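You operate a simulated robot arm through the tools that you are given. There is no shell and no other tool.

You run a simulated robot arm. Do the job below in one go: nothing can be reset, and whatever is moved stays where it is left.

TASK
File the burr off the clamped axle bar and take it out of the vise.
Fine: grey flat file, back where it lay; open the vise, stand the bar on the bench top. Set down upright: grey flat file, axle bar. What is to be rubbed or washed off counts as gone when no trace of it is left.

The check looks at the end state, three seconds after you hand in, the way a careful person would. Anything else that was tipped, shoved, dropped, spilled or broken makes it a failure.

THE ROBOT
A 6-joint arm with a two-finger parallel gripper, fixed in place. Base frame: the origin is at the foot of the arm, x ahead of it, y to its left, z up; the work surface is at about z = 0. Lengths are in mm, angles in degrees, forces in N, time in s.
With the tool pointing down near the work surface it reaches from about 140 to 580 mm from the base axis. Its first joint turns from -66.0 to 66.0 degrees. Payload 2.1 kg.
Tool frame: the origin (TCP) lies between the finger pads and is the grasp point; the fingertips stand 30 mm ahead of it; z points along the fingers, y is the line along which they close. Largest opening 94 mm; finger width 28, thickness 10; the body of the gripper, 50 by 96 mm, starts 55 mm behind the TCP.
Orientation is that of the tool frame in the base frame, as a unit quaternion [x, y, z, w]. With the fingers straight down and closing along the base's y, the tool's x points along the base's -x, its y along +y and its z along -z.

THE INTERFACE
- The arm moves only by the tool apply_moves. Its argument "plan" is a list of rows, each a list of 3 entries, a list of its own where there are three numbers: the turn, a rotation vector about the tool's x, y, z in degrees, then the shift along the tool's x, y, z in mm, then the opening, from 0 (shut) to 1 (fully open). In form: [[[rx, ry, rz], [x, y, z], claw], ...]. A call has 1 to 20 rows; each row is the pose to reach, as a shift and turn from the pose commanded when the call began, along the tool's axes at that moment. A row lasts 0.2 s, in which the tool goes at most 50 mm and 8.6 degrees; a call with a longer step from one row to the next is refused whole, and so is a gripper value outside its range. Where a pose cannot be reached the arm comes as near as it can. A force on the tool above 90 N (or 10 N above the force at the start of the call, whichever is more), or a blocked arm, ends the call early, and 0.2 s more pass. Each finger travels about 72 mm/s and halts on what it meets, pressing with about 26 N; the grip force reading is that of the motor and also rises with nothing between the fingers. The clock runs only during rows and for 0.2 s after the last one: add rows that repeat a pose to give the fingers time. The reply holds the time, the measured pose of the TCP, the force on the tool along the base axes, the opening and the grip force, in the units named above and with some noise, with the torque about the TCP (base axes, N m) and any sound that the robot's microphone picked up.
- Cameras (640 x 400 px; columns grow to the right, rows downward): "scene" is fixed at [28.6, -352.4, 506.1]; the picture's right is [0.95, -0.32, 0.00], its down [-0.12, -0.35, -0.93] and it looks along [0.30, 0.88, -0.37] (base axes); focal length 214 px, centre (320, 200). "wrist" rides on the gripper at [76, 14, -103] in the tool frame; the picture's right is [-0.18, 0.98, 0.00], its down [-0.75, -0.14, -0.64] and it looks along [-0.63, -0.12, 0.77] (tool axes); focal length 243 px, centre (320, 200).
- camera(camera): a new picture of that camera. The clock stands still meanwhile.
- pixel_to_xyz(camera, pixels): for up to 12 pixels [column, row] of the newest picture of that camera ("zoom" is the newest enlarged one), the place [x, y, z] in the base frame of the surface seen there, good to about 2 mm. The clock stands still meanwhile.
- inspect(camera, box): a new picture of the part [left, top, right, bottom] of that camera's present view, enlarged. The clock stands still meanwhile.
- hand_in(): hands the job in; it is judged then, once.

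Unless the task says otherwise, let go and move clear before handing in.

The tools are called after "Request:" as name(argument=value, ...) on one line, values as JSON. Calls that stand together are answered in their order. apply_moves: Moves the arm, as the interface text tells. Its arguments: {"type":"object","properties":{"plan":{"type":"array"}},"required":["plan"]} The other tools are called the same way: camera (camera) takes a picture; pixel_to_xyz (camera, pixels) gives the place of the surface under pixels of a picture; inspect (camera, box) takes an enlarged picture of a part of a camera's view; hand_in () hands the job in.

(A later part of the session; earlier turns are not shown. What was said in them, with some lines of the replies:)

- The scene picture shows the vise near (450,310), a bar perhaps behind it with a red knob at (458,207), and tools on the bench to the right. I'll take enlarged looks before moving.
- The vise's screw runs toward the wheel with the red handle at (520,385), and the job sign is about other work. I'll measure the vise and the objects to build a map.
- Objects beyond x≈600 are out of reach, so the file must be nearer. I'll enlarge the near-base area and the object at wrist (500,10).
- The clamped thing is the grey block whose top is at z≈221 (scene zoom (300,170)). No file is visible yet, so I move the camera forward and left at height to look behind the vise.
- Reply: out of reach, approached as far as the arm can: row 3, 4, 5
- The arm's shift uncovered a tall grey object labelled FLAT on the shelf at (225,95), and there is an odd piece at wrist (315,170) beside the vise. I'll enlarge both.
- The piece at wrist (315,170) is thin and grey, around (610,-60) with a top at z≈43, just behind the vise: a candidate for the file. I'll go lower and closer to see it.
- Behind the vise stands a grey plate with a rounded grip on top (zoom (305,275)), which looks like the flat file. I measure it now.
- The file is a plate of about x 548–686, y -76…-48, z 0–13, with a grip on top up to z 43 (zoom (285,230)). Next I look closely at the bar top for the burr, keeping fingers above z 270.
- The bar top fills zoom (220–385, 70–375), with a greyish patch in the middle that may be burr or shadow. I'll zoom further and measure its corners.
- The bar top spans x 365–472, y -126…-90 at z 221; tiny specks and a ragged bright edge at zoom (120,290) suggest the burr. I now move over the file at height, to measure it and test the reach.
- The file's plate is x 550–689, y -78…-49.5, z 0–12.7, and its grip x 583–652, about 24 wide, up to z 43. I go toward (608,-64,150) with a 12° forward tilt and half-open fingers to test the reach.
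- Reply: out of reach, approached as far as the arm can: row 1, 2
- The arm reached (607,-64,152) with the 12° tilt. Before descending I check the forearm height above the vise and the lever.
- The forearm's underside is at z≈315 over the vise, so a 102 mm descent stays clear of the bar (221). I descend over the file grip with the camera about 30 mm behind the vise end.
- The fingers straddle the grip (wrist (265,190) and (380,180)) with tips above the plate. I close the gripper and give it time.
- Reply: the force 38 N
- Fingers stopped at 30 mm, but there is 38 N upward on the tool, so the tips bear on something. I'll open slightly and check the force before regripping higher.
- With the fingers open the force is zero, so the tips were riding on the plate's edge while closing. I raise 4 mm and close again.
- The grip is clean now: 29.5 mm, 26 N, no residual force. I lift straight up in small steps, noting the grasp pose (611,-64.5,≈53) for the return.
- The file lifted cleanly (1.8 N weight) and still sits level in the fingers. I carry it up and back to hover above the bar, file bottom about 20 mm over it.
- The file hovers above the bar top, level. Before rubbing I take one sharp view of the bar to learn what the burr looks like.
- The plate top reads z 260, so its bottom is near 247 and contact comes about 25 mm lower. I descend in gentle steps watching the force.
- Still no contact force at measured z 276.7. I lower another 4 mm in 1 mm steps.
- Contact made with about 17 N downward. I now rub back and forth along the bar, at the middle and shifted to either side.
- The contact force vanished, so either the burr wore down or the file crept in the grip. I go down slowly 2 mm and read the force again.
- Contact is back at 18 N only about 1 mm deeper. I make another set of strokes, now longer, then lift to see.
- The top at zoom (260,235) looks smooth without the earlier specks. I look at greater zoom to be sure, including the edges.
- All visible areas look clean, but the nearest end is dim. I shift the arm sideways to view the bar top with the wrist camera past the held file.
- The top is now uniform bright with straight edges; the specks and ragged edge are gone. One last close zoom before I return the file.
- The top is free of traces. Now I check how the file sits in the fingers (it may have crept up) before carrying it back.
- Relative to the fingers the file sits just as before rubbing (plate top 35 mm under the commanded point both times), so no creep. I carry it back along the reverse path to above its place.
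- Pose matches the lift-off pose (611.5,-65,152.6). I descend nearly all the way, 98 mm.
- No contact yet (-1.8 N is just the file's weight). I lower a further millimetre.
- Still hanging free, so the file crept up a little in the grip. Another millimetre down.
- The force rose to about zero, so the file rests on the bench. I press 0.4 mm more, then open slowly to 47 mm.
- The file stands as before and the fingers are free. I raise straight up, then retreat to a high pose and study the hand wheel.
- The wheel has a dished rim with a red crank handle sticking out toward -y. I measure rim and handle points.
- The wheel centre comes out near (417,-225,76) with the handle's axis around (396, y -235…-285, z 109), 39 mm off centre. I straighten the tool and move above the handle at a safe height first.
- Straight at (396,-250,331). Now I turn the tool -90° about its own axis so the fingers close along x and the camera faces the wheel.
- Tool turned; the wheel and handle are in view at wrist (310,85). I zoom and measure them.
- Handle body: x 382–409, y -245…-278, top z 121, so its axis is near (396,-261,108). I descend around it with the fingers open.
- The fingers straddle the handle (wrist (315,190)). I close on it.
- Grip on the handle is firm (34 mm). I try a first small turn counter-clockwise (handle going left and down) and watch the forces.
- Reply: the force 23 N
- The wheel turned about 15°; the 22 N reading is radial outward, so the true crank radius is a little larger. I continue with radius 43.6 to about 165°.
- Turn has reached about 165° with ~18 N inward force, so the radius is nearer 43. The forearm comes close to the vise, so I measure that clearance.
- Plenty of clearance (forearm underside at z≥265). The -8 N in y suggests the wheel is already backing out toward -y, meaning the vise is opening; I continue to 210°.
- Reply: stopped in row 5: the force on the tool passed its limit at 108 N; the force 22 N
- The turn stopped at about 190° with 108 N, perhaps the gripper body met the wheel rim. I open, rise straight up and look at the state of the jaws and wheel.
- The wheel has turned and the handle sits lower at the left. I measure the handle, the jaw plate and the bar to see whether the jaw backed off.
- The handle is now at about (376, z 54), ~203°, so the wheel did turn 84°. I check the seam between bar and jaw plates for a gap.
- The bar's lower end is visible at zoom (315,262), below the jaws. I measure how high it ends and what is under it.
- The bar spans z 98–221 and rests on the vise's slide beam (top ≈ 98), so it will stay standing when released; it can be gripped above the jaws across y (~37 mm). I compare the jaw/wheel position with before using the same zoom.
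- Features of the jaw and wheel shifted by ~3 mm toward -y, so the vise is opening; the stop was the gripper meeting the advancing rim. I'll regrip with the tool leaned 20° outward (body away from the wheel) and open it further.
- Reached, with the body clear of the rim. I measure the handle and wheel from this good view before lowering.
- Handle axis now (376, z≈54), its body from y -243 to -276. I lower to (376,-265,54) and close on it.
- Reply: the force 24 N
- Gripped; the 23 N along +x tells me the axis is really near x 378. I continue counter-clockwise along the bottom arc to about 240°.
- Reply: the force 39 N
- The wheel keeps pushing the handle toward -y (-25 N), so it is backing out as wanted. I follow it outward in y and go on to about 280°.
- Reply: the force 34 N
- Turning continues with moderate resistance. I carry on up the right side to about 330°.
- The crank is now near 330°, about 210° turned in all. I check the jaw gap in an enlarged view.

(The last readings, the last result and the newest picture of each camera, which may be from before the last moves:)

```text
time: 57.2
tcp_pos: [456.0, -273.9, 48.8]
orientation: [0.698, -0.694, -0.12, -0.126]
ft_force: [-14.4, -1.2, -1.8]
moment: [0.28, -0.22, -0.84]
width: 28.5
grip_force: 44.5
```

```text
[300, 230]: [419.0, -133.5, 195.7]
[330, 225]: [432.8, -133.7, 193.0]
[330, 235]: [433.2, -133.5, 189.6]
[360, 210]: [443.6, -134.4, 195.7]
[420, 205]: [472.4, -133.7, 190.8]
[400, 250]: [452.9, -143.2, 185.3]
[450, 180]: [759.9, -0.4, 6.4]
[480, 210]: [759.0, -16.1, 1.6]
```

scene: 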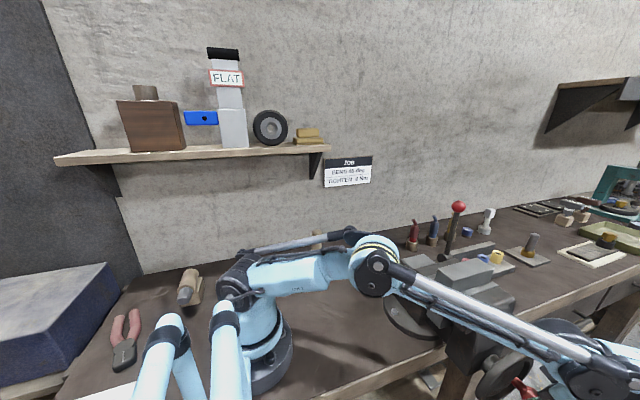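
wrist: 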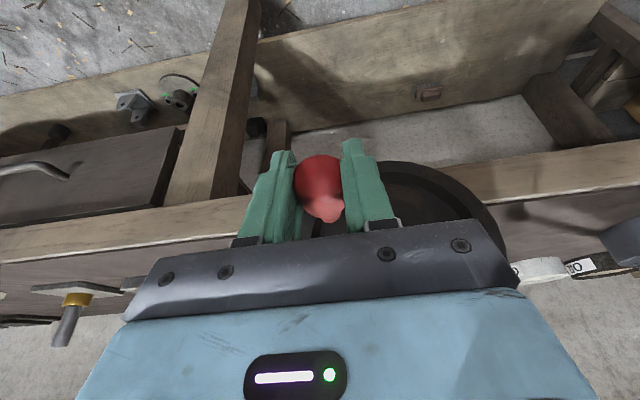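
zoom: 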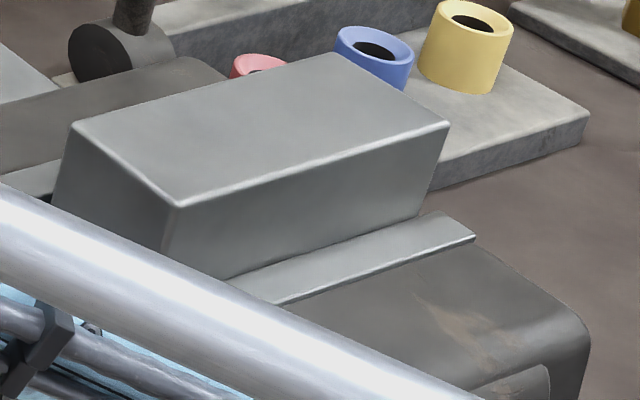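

The bar's front face moved from y≈-129 to -133.6: the bar rides on the slide with the moving jaw, so the gap opens at the fixed jaw. I check where the handle lies in the grip before turning more.

Request:
pixel_to_xyz(camera="wrist", pixels=[[318, 160], [318, 175], [320, 190], [325, 205], [300, 180], [338, 180], [400, 175], [460, 190], [430, 180], [420, 210]])

Request:
inspect(camera="scene", box=[440, 320, 640, 400])

```text
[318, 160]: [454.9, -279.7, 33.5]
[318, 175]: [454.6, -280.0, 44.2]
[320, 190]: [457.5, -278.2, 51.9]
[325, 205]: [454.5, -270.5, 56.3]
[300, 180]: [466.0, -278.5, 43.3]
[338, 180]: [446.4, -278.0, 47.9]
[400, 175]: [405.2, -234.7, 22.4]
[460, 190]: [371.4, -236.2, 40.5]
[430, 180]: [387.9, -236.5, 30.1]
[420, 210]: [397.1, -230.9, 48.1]
```

```text
3.20 times, centred on (540, 360) of scene
```

zoom: 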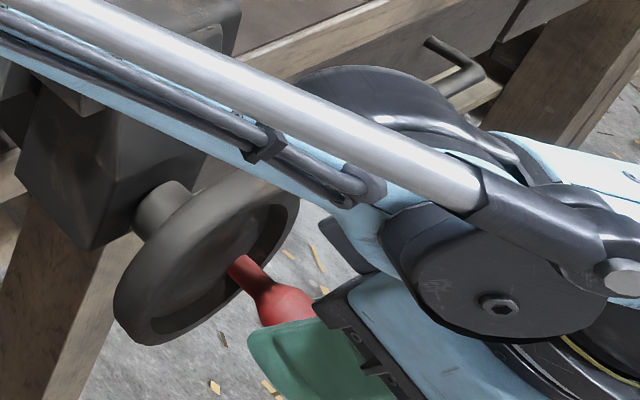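

The handle centre is at z≈44, about 5 mm under the grasp point, so I regrip centred.

Request:
apply_moves(plan=[[[0, 0, 0], [0, 0, 0], 0.4], [[0, 0, 0], [0, 0, 0], 0.5], [[0, 0, 0], [-0.5, 0.6, 4.4], 0.5], [[0, 0, 0], [-0.5, 0.6, 4.4], 0.3], [[0, 0, 0], [-0.5, 0.6, 4.4], 0.15], [[0, 0, 0], [-0.5, 0.6, 4.4], 0], [[0, 0, 0], [-0.5, 0.6, 4.4], 0]])

```text
time: 58.8
tcp_pos: [457.0, -272.4, 44.5]
orientation: [0.698, -0.694, -0.12, -0.127]
ft_force: [16.0, -2.4, 1.1]
moment: [-0.18, 0.27, -0.41]
width: 32.4
grip_force: 45.5
```

Recentred at 32.4 mm. I take the crank on up the right side, first half of the arc.

Request:
apply_moves(plan=[[[0, 0, 0], [-1.9, -4.6, -6.4], 0], [[0, 0, 0], [-4.2, -7.2, -13.5], 0], [[0, 0, 0], [-6.6, -8.4, -20.9], 0], [[0, 0, 0], [-8.9, -8.3, -28.4], 0], [[0, 0, 0], [-8.9, -8.3, -28.4], 0]])

```text
time: 60.0
tcp_pos: [464.5, -275.7, 74.6]
orientation: [0.698, -0.695, -0.118, -0.126]
ft_force: [19.9, -18.9, -3.1]
moment: [0.34, -0.14, -0.99]
width: 29.1
grip_force: 44.6
```

Turning fine with small forces. I finish the arc over to about 46° and follow a bit more in -y.

Request:
apply_moves(plan=[[[0, 0, 0], [-1.3, 1.5, -7.4], 0], [[0, 0, 0], [-3, 4.4, -14.3], 0], [[0, 0, 0], [-4.5, 8.4, -20.8], 0], [[0, 0, 0], [-6.2, 13.5, -26.5], 0], [[0, 0, 0], [-6.2, 13.5, -26.5], 0]])

Request:
camera(camera="wrist")

Request:
camera(camera="scene")

```text
time: 61.0
tcp_pos: [461.0, -276.0, 102.6]
orientation: [0.699, -0.693, -0.105, -0.139]
ft_force: [8.5, -5.8, 5.2]
moment: [0.3, 0.03, 0.28]
width: 29.4
grip_force: 45.5
stopped in row 5: the force on the tool passed its limit at 94 N (the readings are from after the stop); the commanded pose is now the measured one
```

```text
taken
```

wrist: 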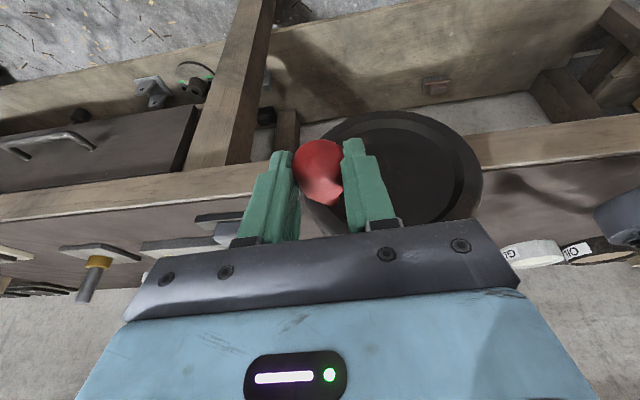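

```text
taken
```

scene: 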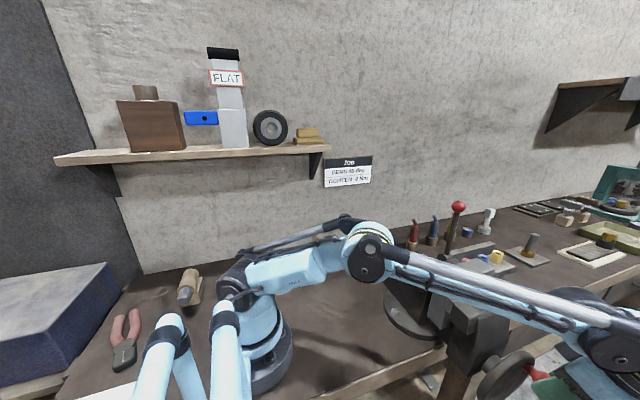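

It stopped at 94 N near 35°, about 275° turned in total; that should be open enough. I release, back away along -y, rise and inspect.

Request:
apply_moves(plan=[[[0, 0, 0], [0, 0, 0], 0.4], [[0, 0, 0], [0, 0, 0], 0.6], [[0, 0, 0], [0, 0, 0], 0.7], [[0, 0, 0], [-5, 0, -20], 0.7], [[0, 0, 0], [-15, 0, -50], 0.7], [[0, 0, 0], [-30, 0, -90], 0.7], [[0, 0, 0], [-45, 0, -130], 0.7], [[0, 0, 0], [-60, 0, -170], 0.7], [[0, 0, 0], [-75, 0, -210], 0.7], [[0, 0, 0], [-75, 0, -210], 0.7]])

Request:
camera(camera="wrist")

Request:
inspect(camera="scene", box=[400, 230, 560, 400])

```text
time: 63.2
tcp_pos: [419.1, -251.9, 298.0]
orientation: [0.699, -0.693, -0.106, -0.139]
ft_force: [0.0, -1.3, 0.0]
moment: [-0.03, 0.02, 0.02]
width: 66.0
grip_force: 0.1
out of reach, approached as far as the arm can: row 7, 8, 9, 10
```

```text
taken
```

wrist: 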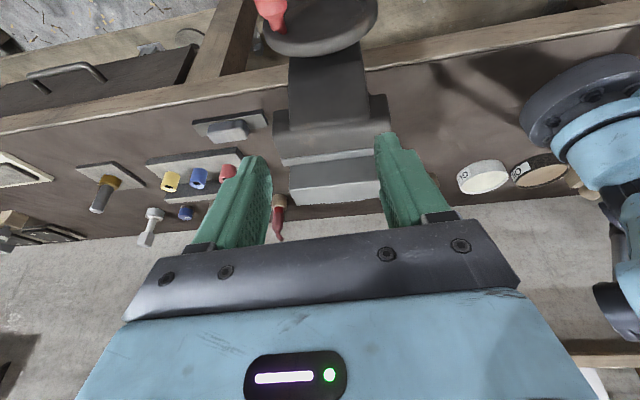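

```text
2.35 times, centred on (480, 315) of scene
```

zoom: 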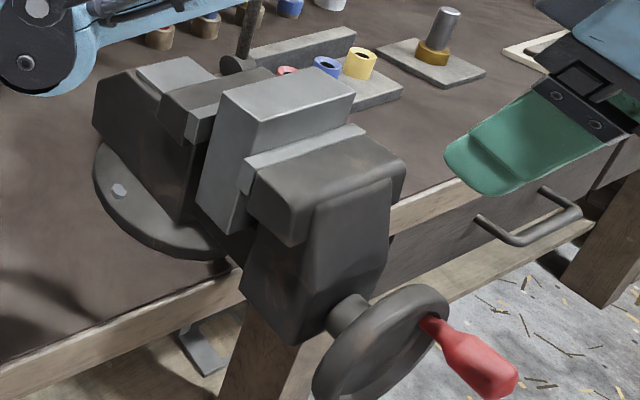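

The jaw opened clearly, with the bar still standing upright on the slide against the moving jaw and a gap at the fixed jaw (zoom (205,150)). I turn the tool back to straight down, closing along y (computed turn [13.6,17.8,89.5]).

Request:
apply_moves(plan=[[[1.24, 1.62, 8.14], [0, 0, 0], 0.7], [[2.47, 3.24, 16.27], [0, 0, 0], 0.7], [[3.71, 4.85, 24.41], [0, 0, 0], 0.7], [[4.95, 6.47, 32.55], [0, 0, 0], 0.7], [[6.18, 8.09, 40.68], [0, 0, 0], 0.7], [[7.42, 9.71, 48.82], [0, 0, 0], 0.7], [[8.65, 11.33, 56.95], [0, 0, 0], 0.7], [[9.89, 12.95, 65.09], [0, 0, 0], 0.7], [[11.13, 14.56, 73.23], [0, 0, 0], 0.7], [[12.36, 16.18, 81.36], [0, 0, 0], 0.7], [[13.6, 17.8, 89.5], [0, 0, 0], 0.7], [[13.6, 17.8, 89.5], [0, 0, 0], 0.7]])

Request:
camera(camera="scene")

```text
time: 65.8
tcp_pos: [419.3, -252.7, 295.1]
orientation: [0.002, 1.0, -0.002, -0.001]
ft_force: [-0.3, 0.1, 0.4]
moment: [0.0, 0.0, 0.0]
width: 65.6
grip_force: 0.1
```

```text
taken
```

scene: 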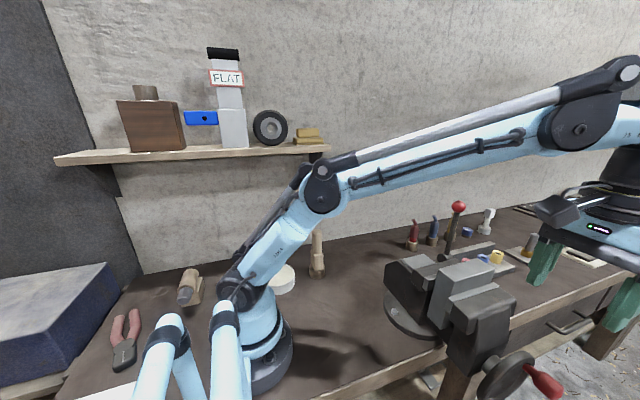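

Tool is straight again. I move to the earlier viewing pose behind the bar to measure it and the jaws precisely.

Request:
apply_moves(plan=[[[0, 0, 0], [8, 34, -5], 0.8], [[0, 0, 0], [16, 68, -5], 0.9], [[0, 0, 0], [24, 102, -5], 0.9], [[0, 0, 0], [34, 137, -5], 0.9], [[0, 0, 0], [34, 137, -5], 0.9]])

Request:
inspect(camera="wrist", box=[230, 60, 430, 220])

Request:
inspect(camera="scene", box=[400, 240, 520, 340])

```text
time: 67.0
tcp_pos: [385.2, -116.6, 302.6]
orientation: [0.001, 1.0, -0.002, 0.0]
ft_force: [0.4, 0.6, -0.5]
moment: [0.01, -0.01, -0.01]
width: 84.4
grip_force: 0.1
```

```text
2.50 times, centred on (330, 140) of wrist
```

zoom: 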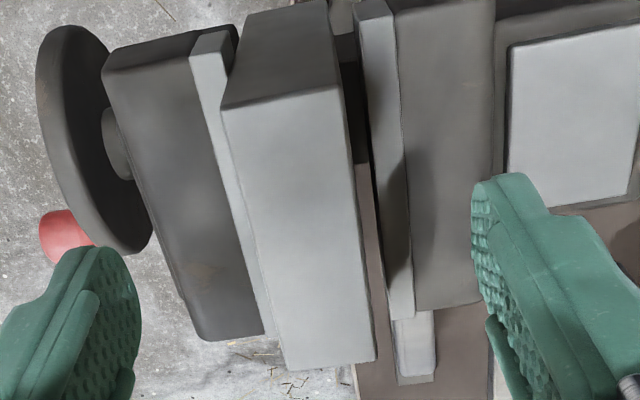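

```text
4.00 times, centred on (460, 290) of scene
```

zoom: 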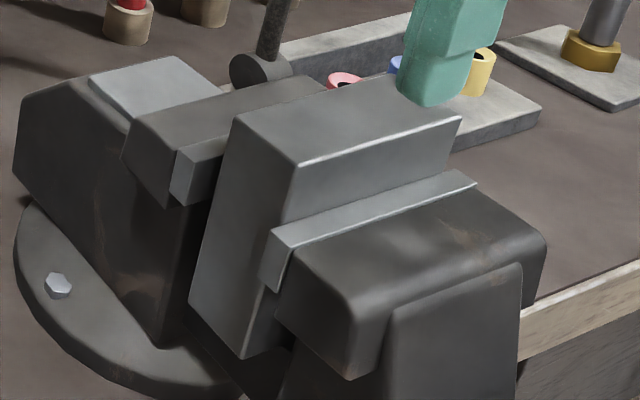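

A wide gap now shows between the bar and the fixed jaw (wrist zoom (360,150)). I measure the bar's corners.

Request:
camera(camera="wrist")

Request:
inspect(camera="wrist", box=[230, 60, 430, 220])

Request:
pixel_to_xyz(camera="zoom", pixels=[[226, 108], [338, 88], [288, 367], [372, 358], [290, 200], [256, 260], [362, 250], [205, 60], [370, 60], [385, 150], [405, 318], [250, 280]])

```text
taken
```

wrist: 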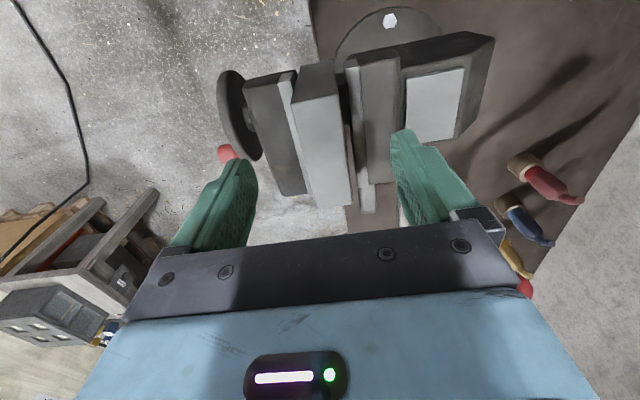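

```text
2.50 times, centred on (330, 140) of wrist
```

zoom: 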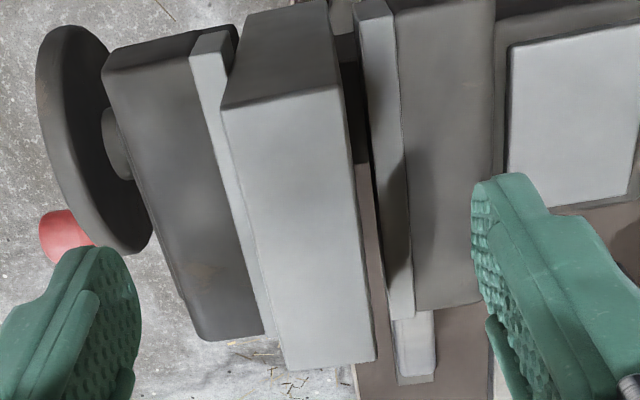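

```text
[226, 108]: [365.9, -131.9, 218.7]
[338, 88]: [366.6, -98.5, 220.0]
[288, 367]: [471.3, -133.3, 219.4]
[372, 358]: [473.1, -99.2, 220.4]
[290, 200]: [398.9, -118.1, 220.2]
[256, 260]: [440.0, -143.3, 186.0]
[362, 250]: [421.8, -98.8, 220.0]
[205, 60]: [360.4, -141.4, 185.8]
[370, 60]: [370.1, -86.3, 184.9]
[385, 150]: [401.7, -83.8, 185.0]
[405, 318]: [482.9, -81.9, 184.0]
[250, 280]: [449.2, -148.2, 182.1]
```

The bar now spans y -134…-98, x 365–473, top z 220, with ~10 mm free at the fixed jaw (y -88). I descend over it with fingers at 84 mm, tips staying above the jaw tops at 185.

Request:
apply_moves(plan=[[[0, 0, 0], [-15, 1.2, 10], 0.9], [[0, 0, 0], [-33.8, 1.2, 30], 0.9], [[0, 0, 0], [-33.8, 1.2, 55], 0.9], [[0, 0, 0], [-33.8, 1.2, 75], 0.9], [[0, 0, 0], [-33.8, 1.2, 81], 0.9], [[0, 0, 0], [-33.8, 1.2, 81], 0.9]])

Request:
inspect(camera="scene", box=[400, 220, 540, 320])

Request:
camera(camera="wrist")

```text
time: 68.4
tcp_pos: [418.5, -113.9, 222.4]
orientation: [0.001, 1.0, -0.002, 0.0]
ft_force: [-0.6, -0.8, -0.3]
moment: [0.01, 0.0, 0.0]
width: 84.5
grip_force: 0.0
```

```text
4.00 times, centred on (470, 270) of scene
```

zoom: 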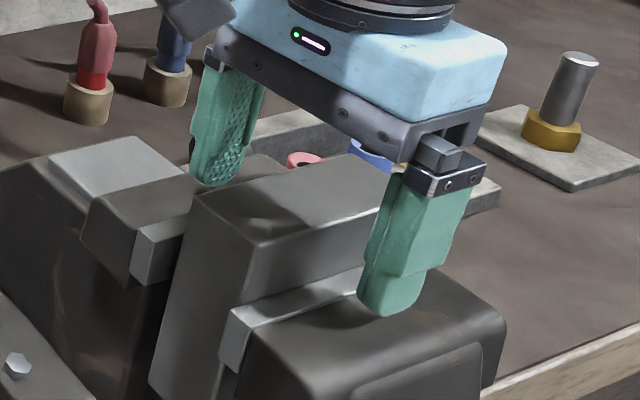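

```text
taken
```

wrist: 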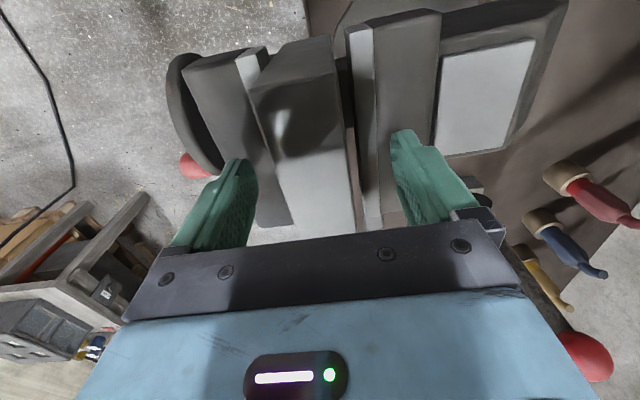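

Fingers straddle the bar just above the jaw tops. I lower 2 mm more and close.

Request:
apply_moves(plan=[[[0, 0, 0], [0, -1, 2], 0.8], [[0, 0, 0], [0, -1, 2], 0.65], [[0, 0, 0], [0, -1, 2], 0.5], [[0, 0, 0], [0, -1, 2], 0.35], [[0, 0, 0], [0, -1, 2], 0.2], [[0, 0, 0], [0, -1, 2], 0], [[0, 0, 0], [0, -1, 2], 0]])

Request:
camera(camera="wrist")

```text
time: 70.0
tcp_pos: [418.6, -115.7, 219.5]
orientation: [0.001, 1.0, -0.001, 0.0]
ft_force: [0.3, -2.3, 0.8]
moment: [-0.16, -0.01, -0.02]
width: 42.6
grip_force: 26.1
```

```text
taken
```

wrist: 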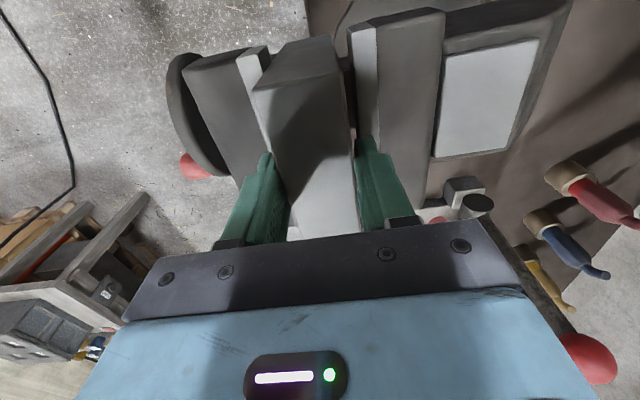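

The bar is gripped (42.6 mm, 26 N) with no side load. I lift slowly 15 mm with a slight move away from the moving jaw and check weight and slip.

Request:
apply_moves(plan=[[[0, 0, 0], [0, 0.5, -2], 0], [[0, 0, 0], [0, 1.5, -5], 0], [[0, 0, 0], [0, 2, -10], 0], [[0, 0, 0], [0, 2, -15], 0], [[0, 0, 0], [0, 2, -15], 0]])

Request:
inspect(camera="scene", box=[400, 220, 540, 340])

```text
time: 71.2
tcp_pos: [418.3, -113.3, 233.8]
orientation: [0.0, 1.0, -0.002, 0.001]
ft_force: [-0.1, 0.3, -7.0]
moment: [0.0, 0.03, -0.01]
width: 42.1
grip_force: 25.8
```

```text
3.33 times, centred on (470, 280) of scene
```

zoom: 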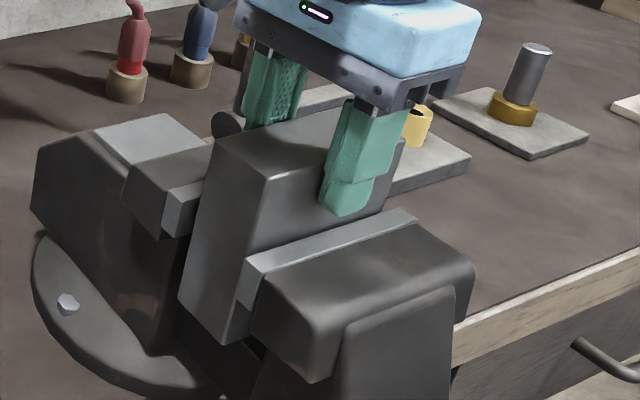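

The bar lifts cleanly at 7 N with no slip. I raise it 90 mm more so its foot clears the jaws.

Request:
apply_moves(plan=[[[0, 0, 0], [0, 0.5, -15], 0], [[0, 0, 0], [0, 0.5, -30], 0], [[0, 0, 0], [0, 0.5, -45], 0], [[0, 0, 0], [0, 0.5, -60], 0], [[0, 0, 0], [0, 0.5, -75], 0], [[0, 0, 0], [0, 0.5, -92], 0], [[0, 0, 0], [0, 0.5, -92], 0]])

Request:
camera(camera="scene")

Request:
camera(camera="wrist")

```text
time: 72.8
tcp_pos: [417.6, -113.1, 326.3]
orientation: [0.0, 1.0, -0.002, 0.0]
ft_force: [0.3, 0.4, -8.0]
moment: [-0.01, 0.03, -0.02]
width: 42.2
grip_force: 26.3
```

```text
taken
```

scene: 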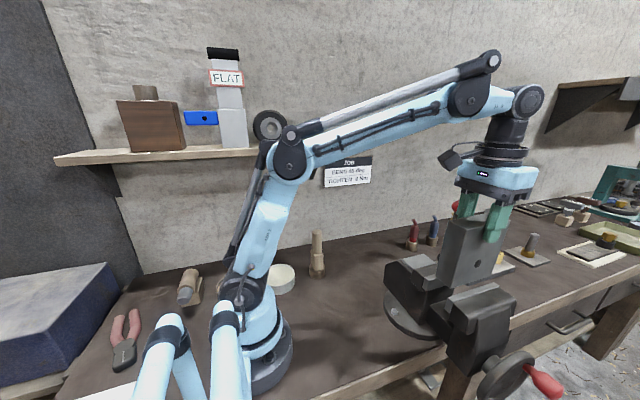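

```text
taken
```

wrist: 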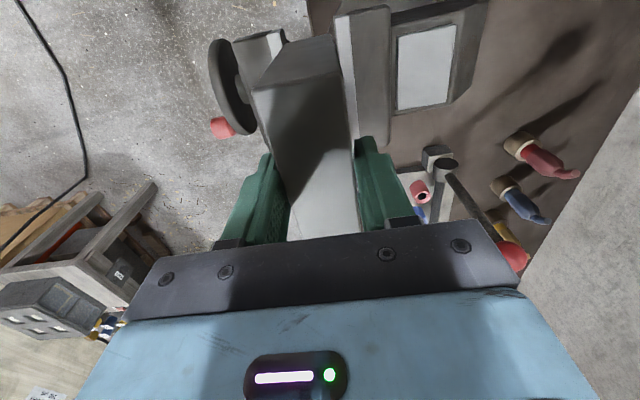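

The bar hangs free with its foot at z≈205, above all of the vise. I carry it back and to the left over the open bench toward (270,60).

Request:
apply_moves(plan=[[[0, 0, 0], [20, 0, 0], 0], [[0, 0, 0], [45, 10, 0], 0], [[0, 0, 0], [70, 30, 0], 0], [[0, 0, 0], [95, 55, 0], 0], [[0, 0, 0], [115, 85, 0], 0], [[0, 0, 0], [130, 115, 0], 0], [[0, 0, 0], [140, 145, 0], 0], [[0, 0, 0], [147.6, 173, 0], 0], [[0, 0, 0], [147.6, 173, 0], 0]])

Request:
camera(camera="scene")

Request:
camera(camera="wrist")

```text
time: 74.8
tcp_pos: [271.2, 61.0, 326.6]
orientation: [0.002, 1.0, -0.002, 0.001]
ft_force: [-0.3, 0.1, -7.1]
moment: [0.0, 0.0, -0.01]
width: 42.7
grip_force: 25.9
```

```text
taken
```

scene: 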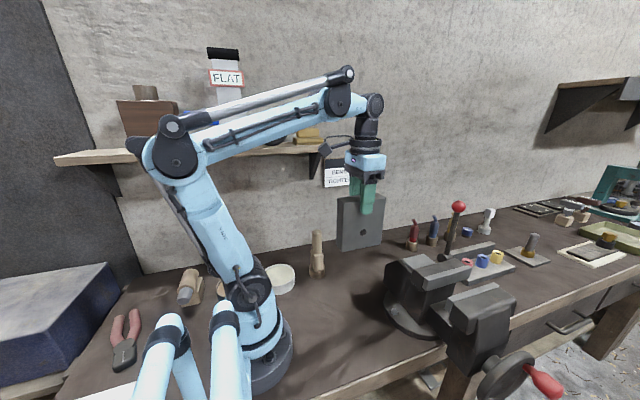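

```text
taken
```

wrist: 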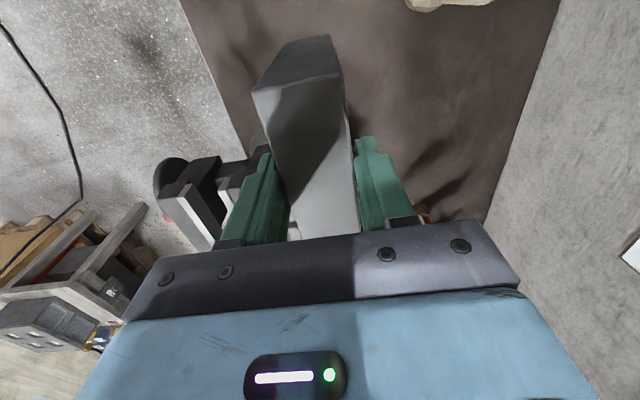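

The bar (with its axle hole) hangs level over clear bench. I measure its foot height before lowering.

Request:
inspect(camera="scene", box=[310, 170, 410, 270])

Request:
pixel_to_xyz(camera="scene", pixels=[[344, 248], [380, 243], [340, 198], [383, 205], [363, 232], [375, 265], [350, 280], [330, 290], [400, 270], [318, 262]])

```text
4.00 times, centred on (360, 220) of scene
```

zoom: 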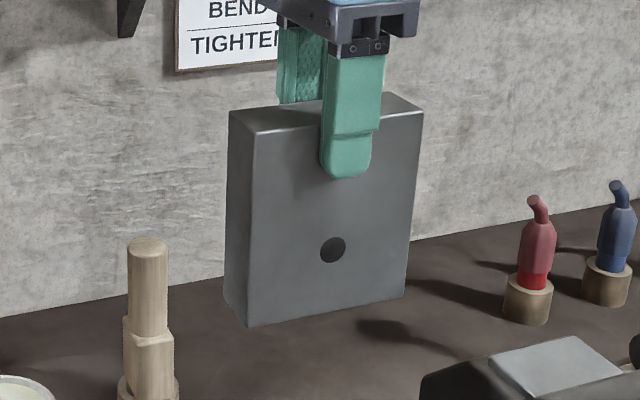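

```text
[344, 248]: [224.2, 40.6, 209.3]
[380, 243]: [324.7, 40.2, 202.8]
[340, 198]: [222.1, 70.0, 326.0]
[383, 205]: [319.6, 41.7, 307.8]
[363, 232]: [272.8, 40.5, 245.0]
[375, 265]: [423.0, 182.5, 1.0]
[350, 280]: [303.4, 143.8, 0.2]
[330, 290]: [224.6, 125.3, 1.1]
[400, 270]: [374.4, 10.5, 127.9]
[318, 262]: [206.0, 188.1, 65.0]
```

The foot is at z≈204 and the bench at ≈0–1. I lower 195 mm, then finish by feel.

Request:
apply_moves(plan=[[[0, 0, 0], [0, 0, 25], 0], [[0, 0, 0], [0, 0, 55], 0], [[0, 0, 0], [0, 0, 90], 0], [[0, 0, 0], [0, 0, 125], 0], [[0, 0, 0], [0, 0, 155], 0], [[0, 0, 0], [0, 0, 178], 0], [[0, 0, 0], [0, 0, 190], 0], [[0, 0, 0], [0, 0, 195], 0], [[0, 0, 0], [0, 0, 195], 0]])

Request:
camera(camera="scene")

```text
time: 76.8
tcp_pos: [270.7, 59.7, 130.3]
orientation: [0.002, 1.0, -0.002, 0.001]
ft_force: [-1.0, 0.7, -7.1]
moment: [0.0, -0.02, -0.01]
width: 42.7
grip_force: 26.4
```

```text
taken
```

scene: 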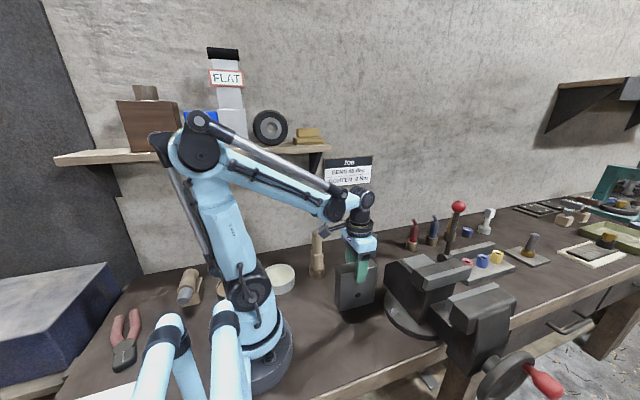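

Request:
inspect(camera="scene", box=[320, 240, 400, 330])

Request:
apply_moves(plan=[[[0, 0, 0], [0, 0, 2], 0], [[0, 0, 0], [0, 0, 4], 0], [[0, 0, 0], [0, 0, 6], 0], [[0, 0, 0], [0, 0, 6], 0]])

```text
4.44 times, centred on (360, 285) of scene
```

zoom: 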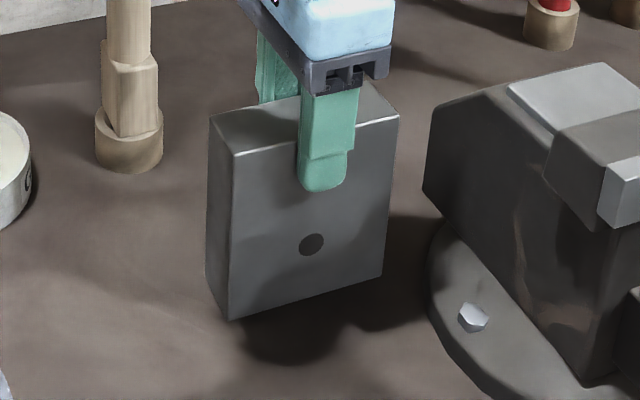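

```text
time: 77.8
tcp_pos: [270.9, 59.7, 125.4]
orientation: [0.001, 1.0, -0.002, 0.0]
ft_force: [1.4, -4.4, 18.0]
moment: [-0.03, 0.02, 0.05]
width: 42.4
grip_force: 25.5
```

The foot is on the bench (force jumped to +18 N). I ease off 1 mm and open slowly.

Request:
apply_moves(plan=[[[0, 0, 0], [0, 0, -1], 0], [[0, 0, 0], [0, 0, -1], 0.46], [[0, 0, 0], [0, 0, -1], 0.5], [[0, 0, 0], [0, 0, -1], 0.6], [[0, 0, 0], [0, 0, -1], 0.75], [[0, 0, 0], [0, 0, -1], 0.75]])

Request:
inspect(camera="scene", box=[320, 240, 400, 330])

Request:
camera(camera="wrist")

```text
time: 79.2
tcp_pos: [271.7, 60.4, 125.2]
orientation: [0.001, 1.0, -0.002, -0.001]
ft_force: [0.3, 0.1, -0.3]
moment: [0.02, 0.05, 0.0]
width: 70.7
grip_force: 0.0
```

```text
4.44 times, centred on (360, 285) of scene
```

zoom: 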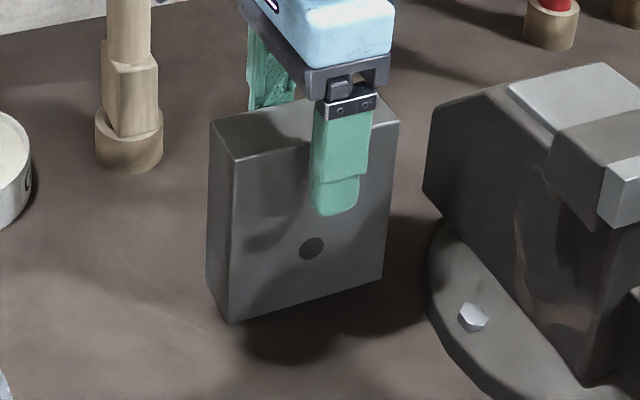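

```text
taken
```

wrist: 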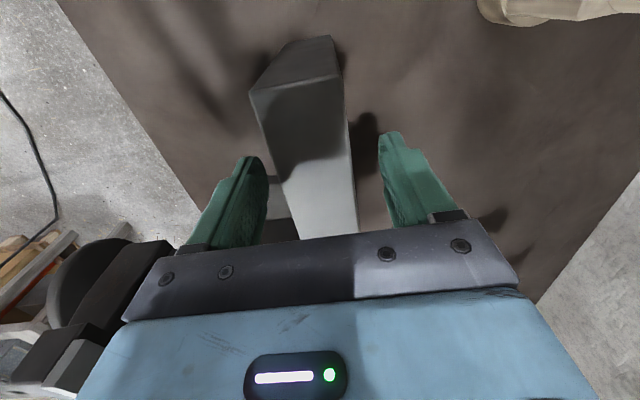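

The bar stands by itself and the fingers are open on both sides. I rise straight up and move clear, then look everything over.

Request:
apply_moves(plan=[[[0, 0, 0], [0, 0, -15], 0.75], [[0, 0, 0], [0, 0, -40], 0.75], [[0, 0, 0], [0, 0, -75], 0.75], [[0, 0, 0], [0, 0, -115], 0.75], [[0, 0, 0], [0, 0, -160], 0.75], [[0, 0, 0], [0, 0, -200], 0.75], [[0, 0, 0], [0, 0, -240], 0.75], [[0, 0, 0], [10, -40, -270], 0.75], [[0, 0, 0], [20, -80, -290], 0.75], [[0, 0, 0], [20, -80, -290], 0.75]])

Request:
camera(camera="scene")

Request:
camera(camera="wrist")

Request:
inspect(camera="scene", box=[320, 220, 540, 360])

Request:
inspect(camera="wrist", box=[230, 40, 450, 240])

```text
refused: row 8 steps farther than a row can; nothing moved
```

```text
taken
```

scene: 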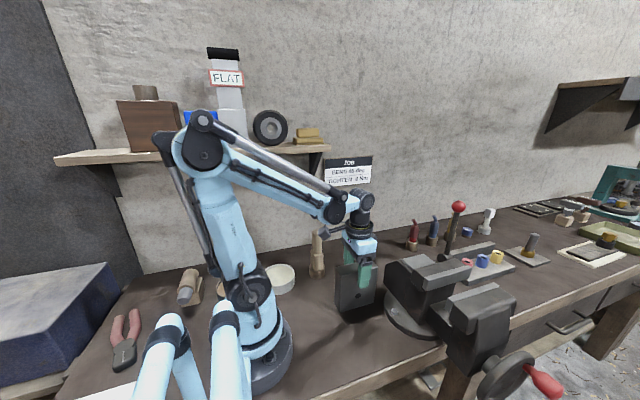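

```text
taken
```

wrist: 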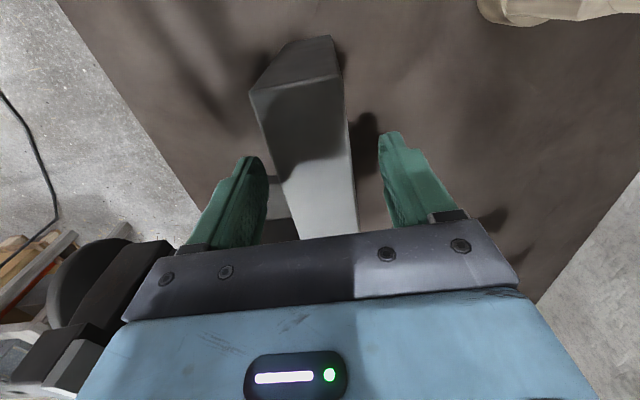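

```text
2.86 times, centred on (430, 290) of scene
```

zoom: 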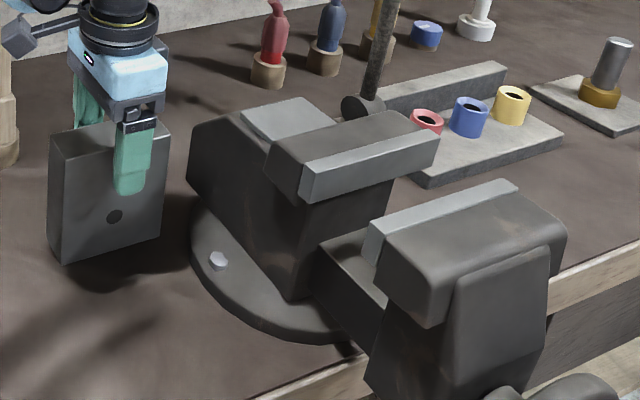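

```text
2.00 times, centred on (340, 140) of wrist
```

zoom: 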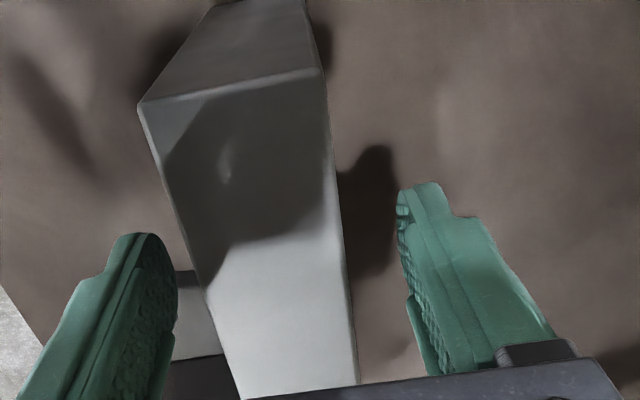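

That call was refused for an over-long step; nothing moved. There is also a light spot at wrist zoom (225,165) in the gripper's shadow, which I'll check after rising with smaller steps.

Request:
apply_moves(plan=[[[0, 0, 0], [0, 0, -15], 0.75], [[0, 0, 0], [0, 0, -40], 0.75], [[0, 0, 0], [0, 0, -75], 0.75], [[0, 0, 0], [0, 0, -110], 0.75], [[0, 0, 0], [0, 0, -150], 0.75], [[0, 0, 0], [10, -20, -180], 0.75], [[0, 0, 0], [20, -45, -205], 0.75], [[0, 0, 0], [30, -75, -225], 0.75], [[0, 0, 0], [40, -105, -235], 0.75], [[0, 0, 0], [40, -105, -235], 0.75]])

Request:
camera(camera="scene")

Request:
camera(camera="wrist")

Request:
inspect(camera="scene", box=[310, 220, 410, 330])

```text
time: 81.4
tcp_pos: [229.9, -46.4, 361.5]
orientation: [0.0, 1.0, -0.001, 0.0]
ft_force: [0.4, 0.1, -0.3]
moment: [0.02, -0.04, 0.01]
width: 70.6
grip_force: 0.1
```

```text
taken
```

scene: 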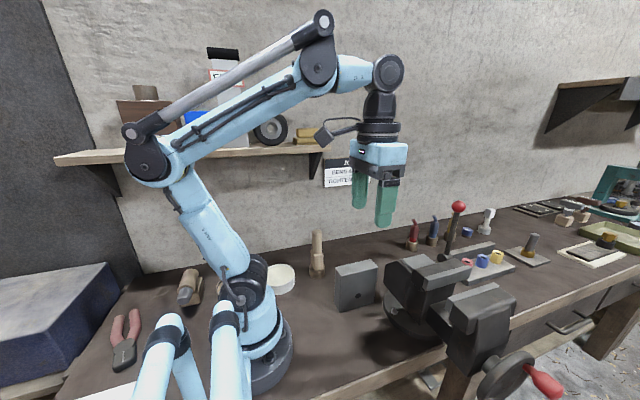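

```text
taken
```

wrist: 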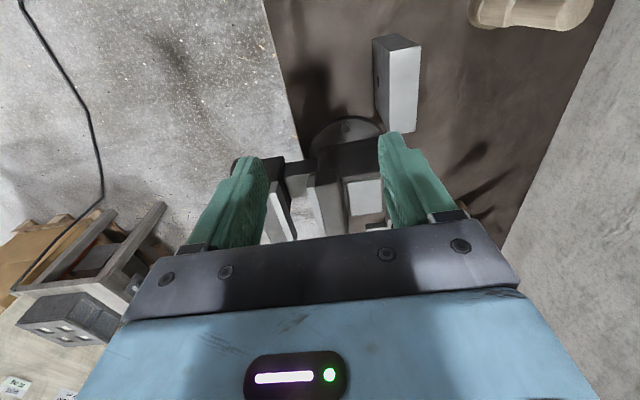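

```text
3.64 times, centred on (360, 275) of scene
```

zoom: 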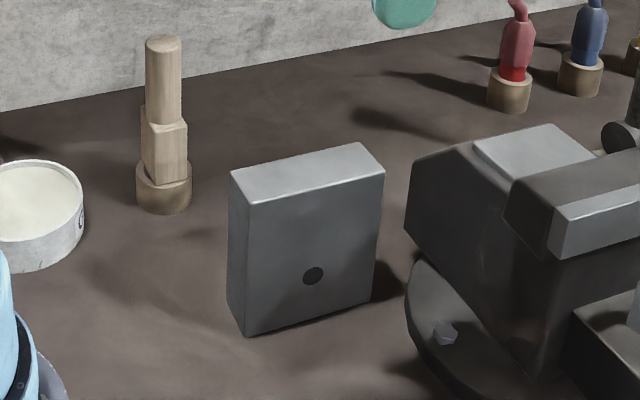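

The bar stands upright on the bench, vise wide open. I check its top closely and the file's resting place.

Request:
inspect(camera="wrist", box=[365, 25, 430, 140])

Request:
inspect(camera="scene", box=[330, 255, 385, 285])

Request:
pixel_to_xyz(camera="scene", pixels=[[337, 270], [378, 263], [338, 310], [376, 300], [355, 268]])

```text
3.48 times, centred on (398, 82) of wrist
```

zoom: 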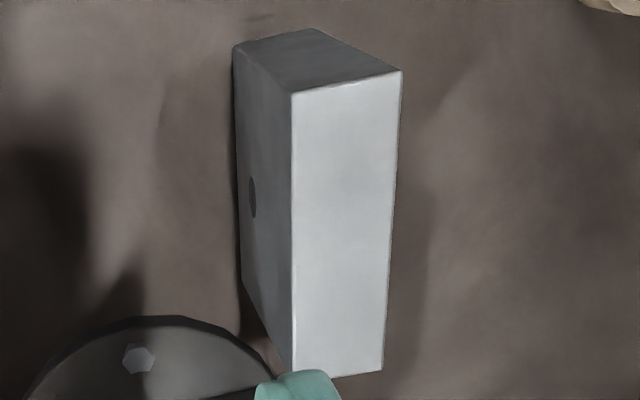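

```text
11.64 times, centred on (358, 270) of scene
```

zoom: 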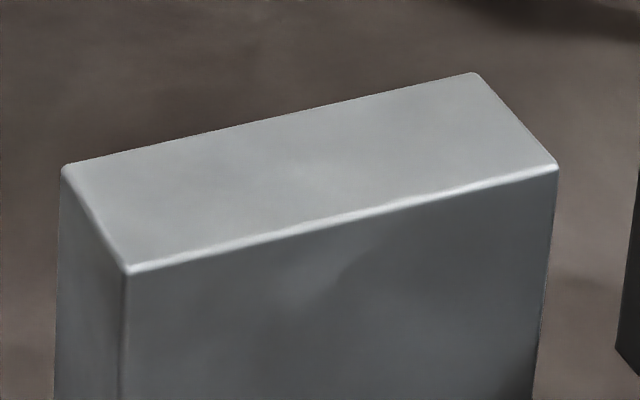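

```text
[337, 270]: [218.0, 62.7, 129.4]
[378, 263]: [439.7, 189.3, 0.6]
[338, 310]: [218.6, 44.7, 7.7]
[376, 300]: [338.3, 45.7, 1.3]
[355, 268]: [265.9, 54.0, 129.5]
```

The bar's top is spotless and it stands straight. As a last check I view the file from above from the same spot I first measured it.

Request:
apply_moves(plan=[[[0, 0, 0], [-40, 0, 10], 0.75], [[0, 0, 0], [-85, 0, 20], 0.75], [[0, 0, 0], [-130, -5, 30], 0.75], [[0, 0, 0], [-175, -10, 40], 0.75], [[0, 0, 0], [-220, -13, 50], 0.75], [[0, 0, 0], [-265, -16, 59], 0.75], [[0, 0, 0], [-270, -16, 61], 0.75], [[0, 0, 0], [-270, -16, 61], 0.75]])

Request:
inspect(camera="wrist", box=[240, 60, 420, 220])

```text
time: 83.2
tcp_pos: [501.0, -60.4, 299.0]
orientation: [0.0, 1.0, -0.001, 0.0]
ft_force: [-1.1, 0.7, 1.1]
moment: [-0.02, -0.01, -0.01]
width: 70.3
grip_force: 0.0
```

```text
2.50 times, centred on (330, 140) of wrist
```

zoom: 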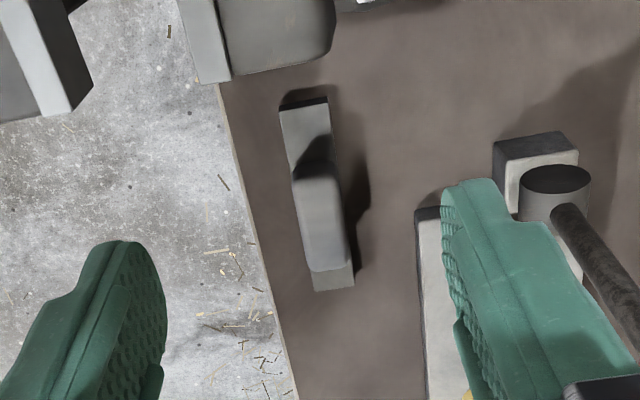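

Request:
pixel_to_xyz(camera="zoom", pixels=[[282, 112], [326, 104], [318, 289], [353, 285], [330, 265], [300, 180]])

Request:
camera(camera="scene")

```text
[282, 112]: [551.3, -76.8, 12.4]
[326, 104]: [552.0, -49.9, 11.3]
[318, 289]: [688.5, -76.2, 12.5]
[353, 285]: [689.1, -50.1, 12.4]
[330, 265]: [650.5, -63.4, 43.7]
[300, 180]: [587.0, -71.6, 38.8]
```

```text
taken
```

scene: 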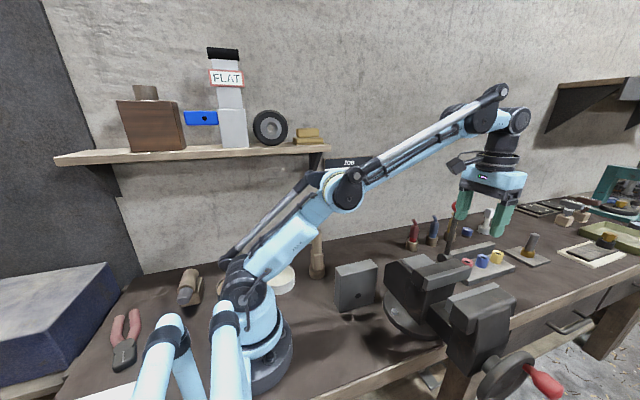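

The file's corners (551…689, -77…-50, z 12) match its original place within about 1 mm. The bar stands clean and upright near (270,60), the vise is open, and nothing else was disturbed, so I hand in.

Request:
hand_in()

```text
The job is handed in.
```

I filed the burr off the axle bar, opened the vise and stood the bar on the bench. The job is handed in, but no verdict has come back.

- **Burr:** I made two rounds of strokes over the whole top face. Close-up pictures afterwards show no specks and straight edges.
- **File:** it is back behind the vise, within about 1–2 mm of where it lay, standing on its flat side.
- **Vise:** I turned the crank about 275°, which backed the jaw off roughly 10 mm. The crank stopped twice on the force limit, at 108 N and at 94 N. The first time the gripper probably met the wheel rim, and I don't know the cause of the second.
- **Bar:** it stands upright on the bench at about x 270, y 60, the same way up as it was clamped.

The gripper is open and clear of everything. In the last pictures I saw nothing else tipped or moved.
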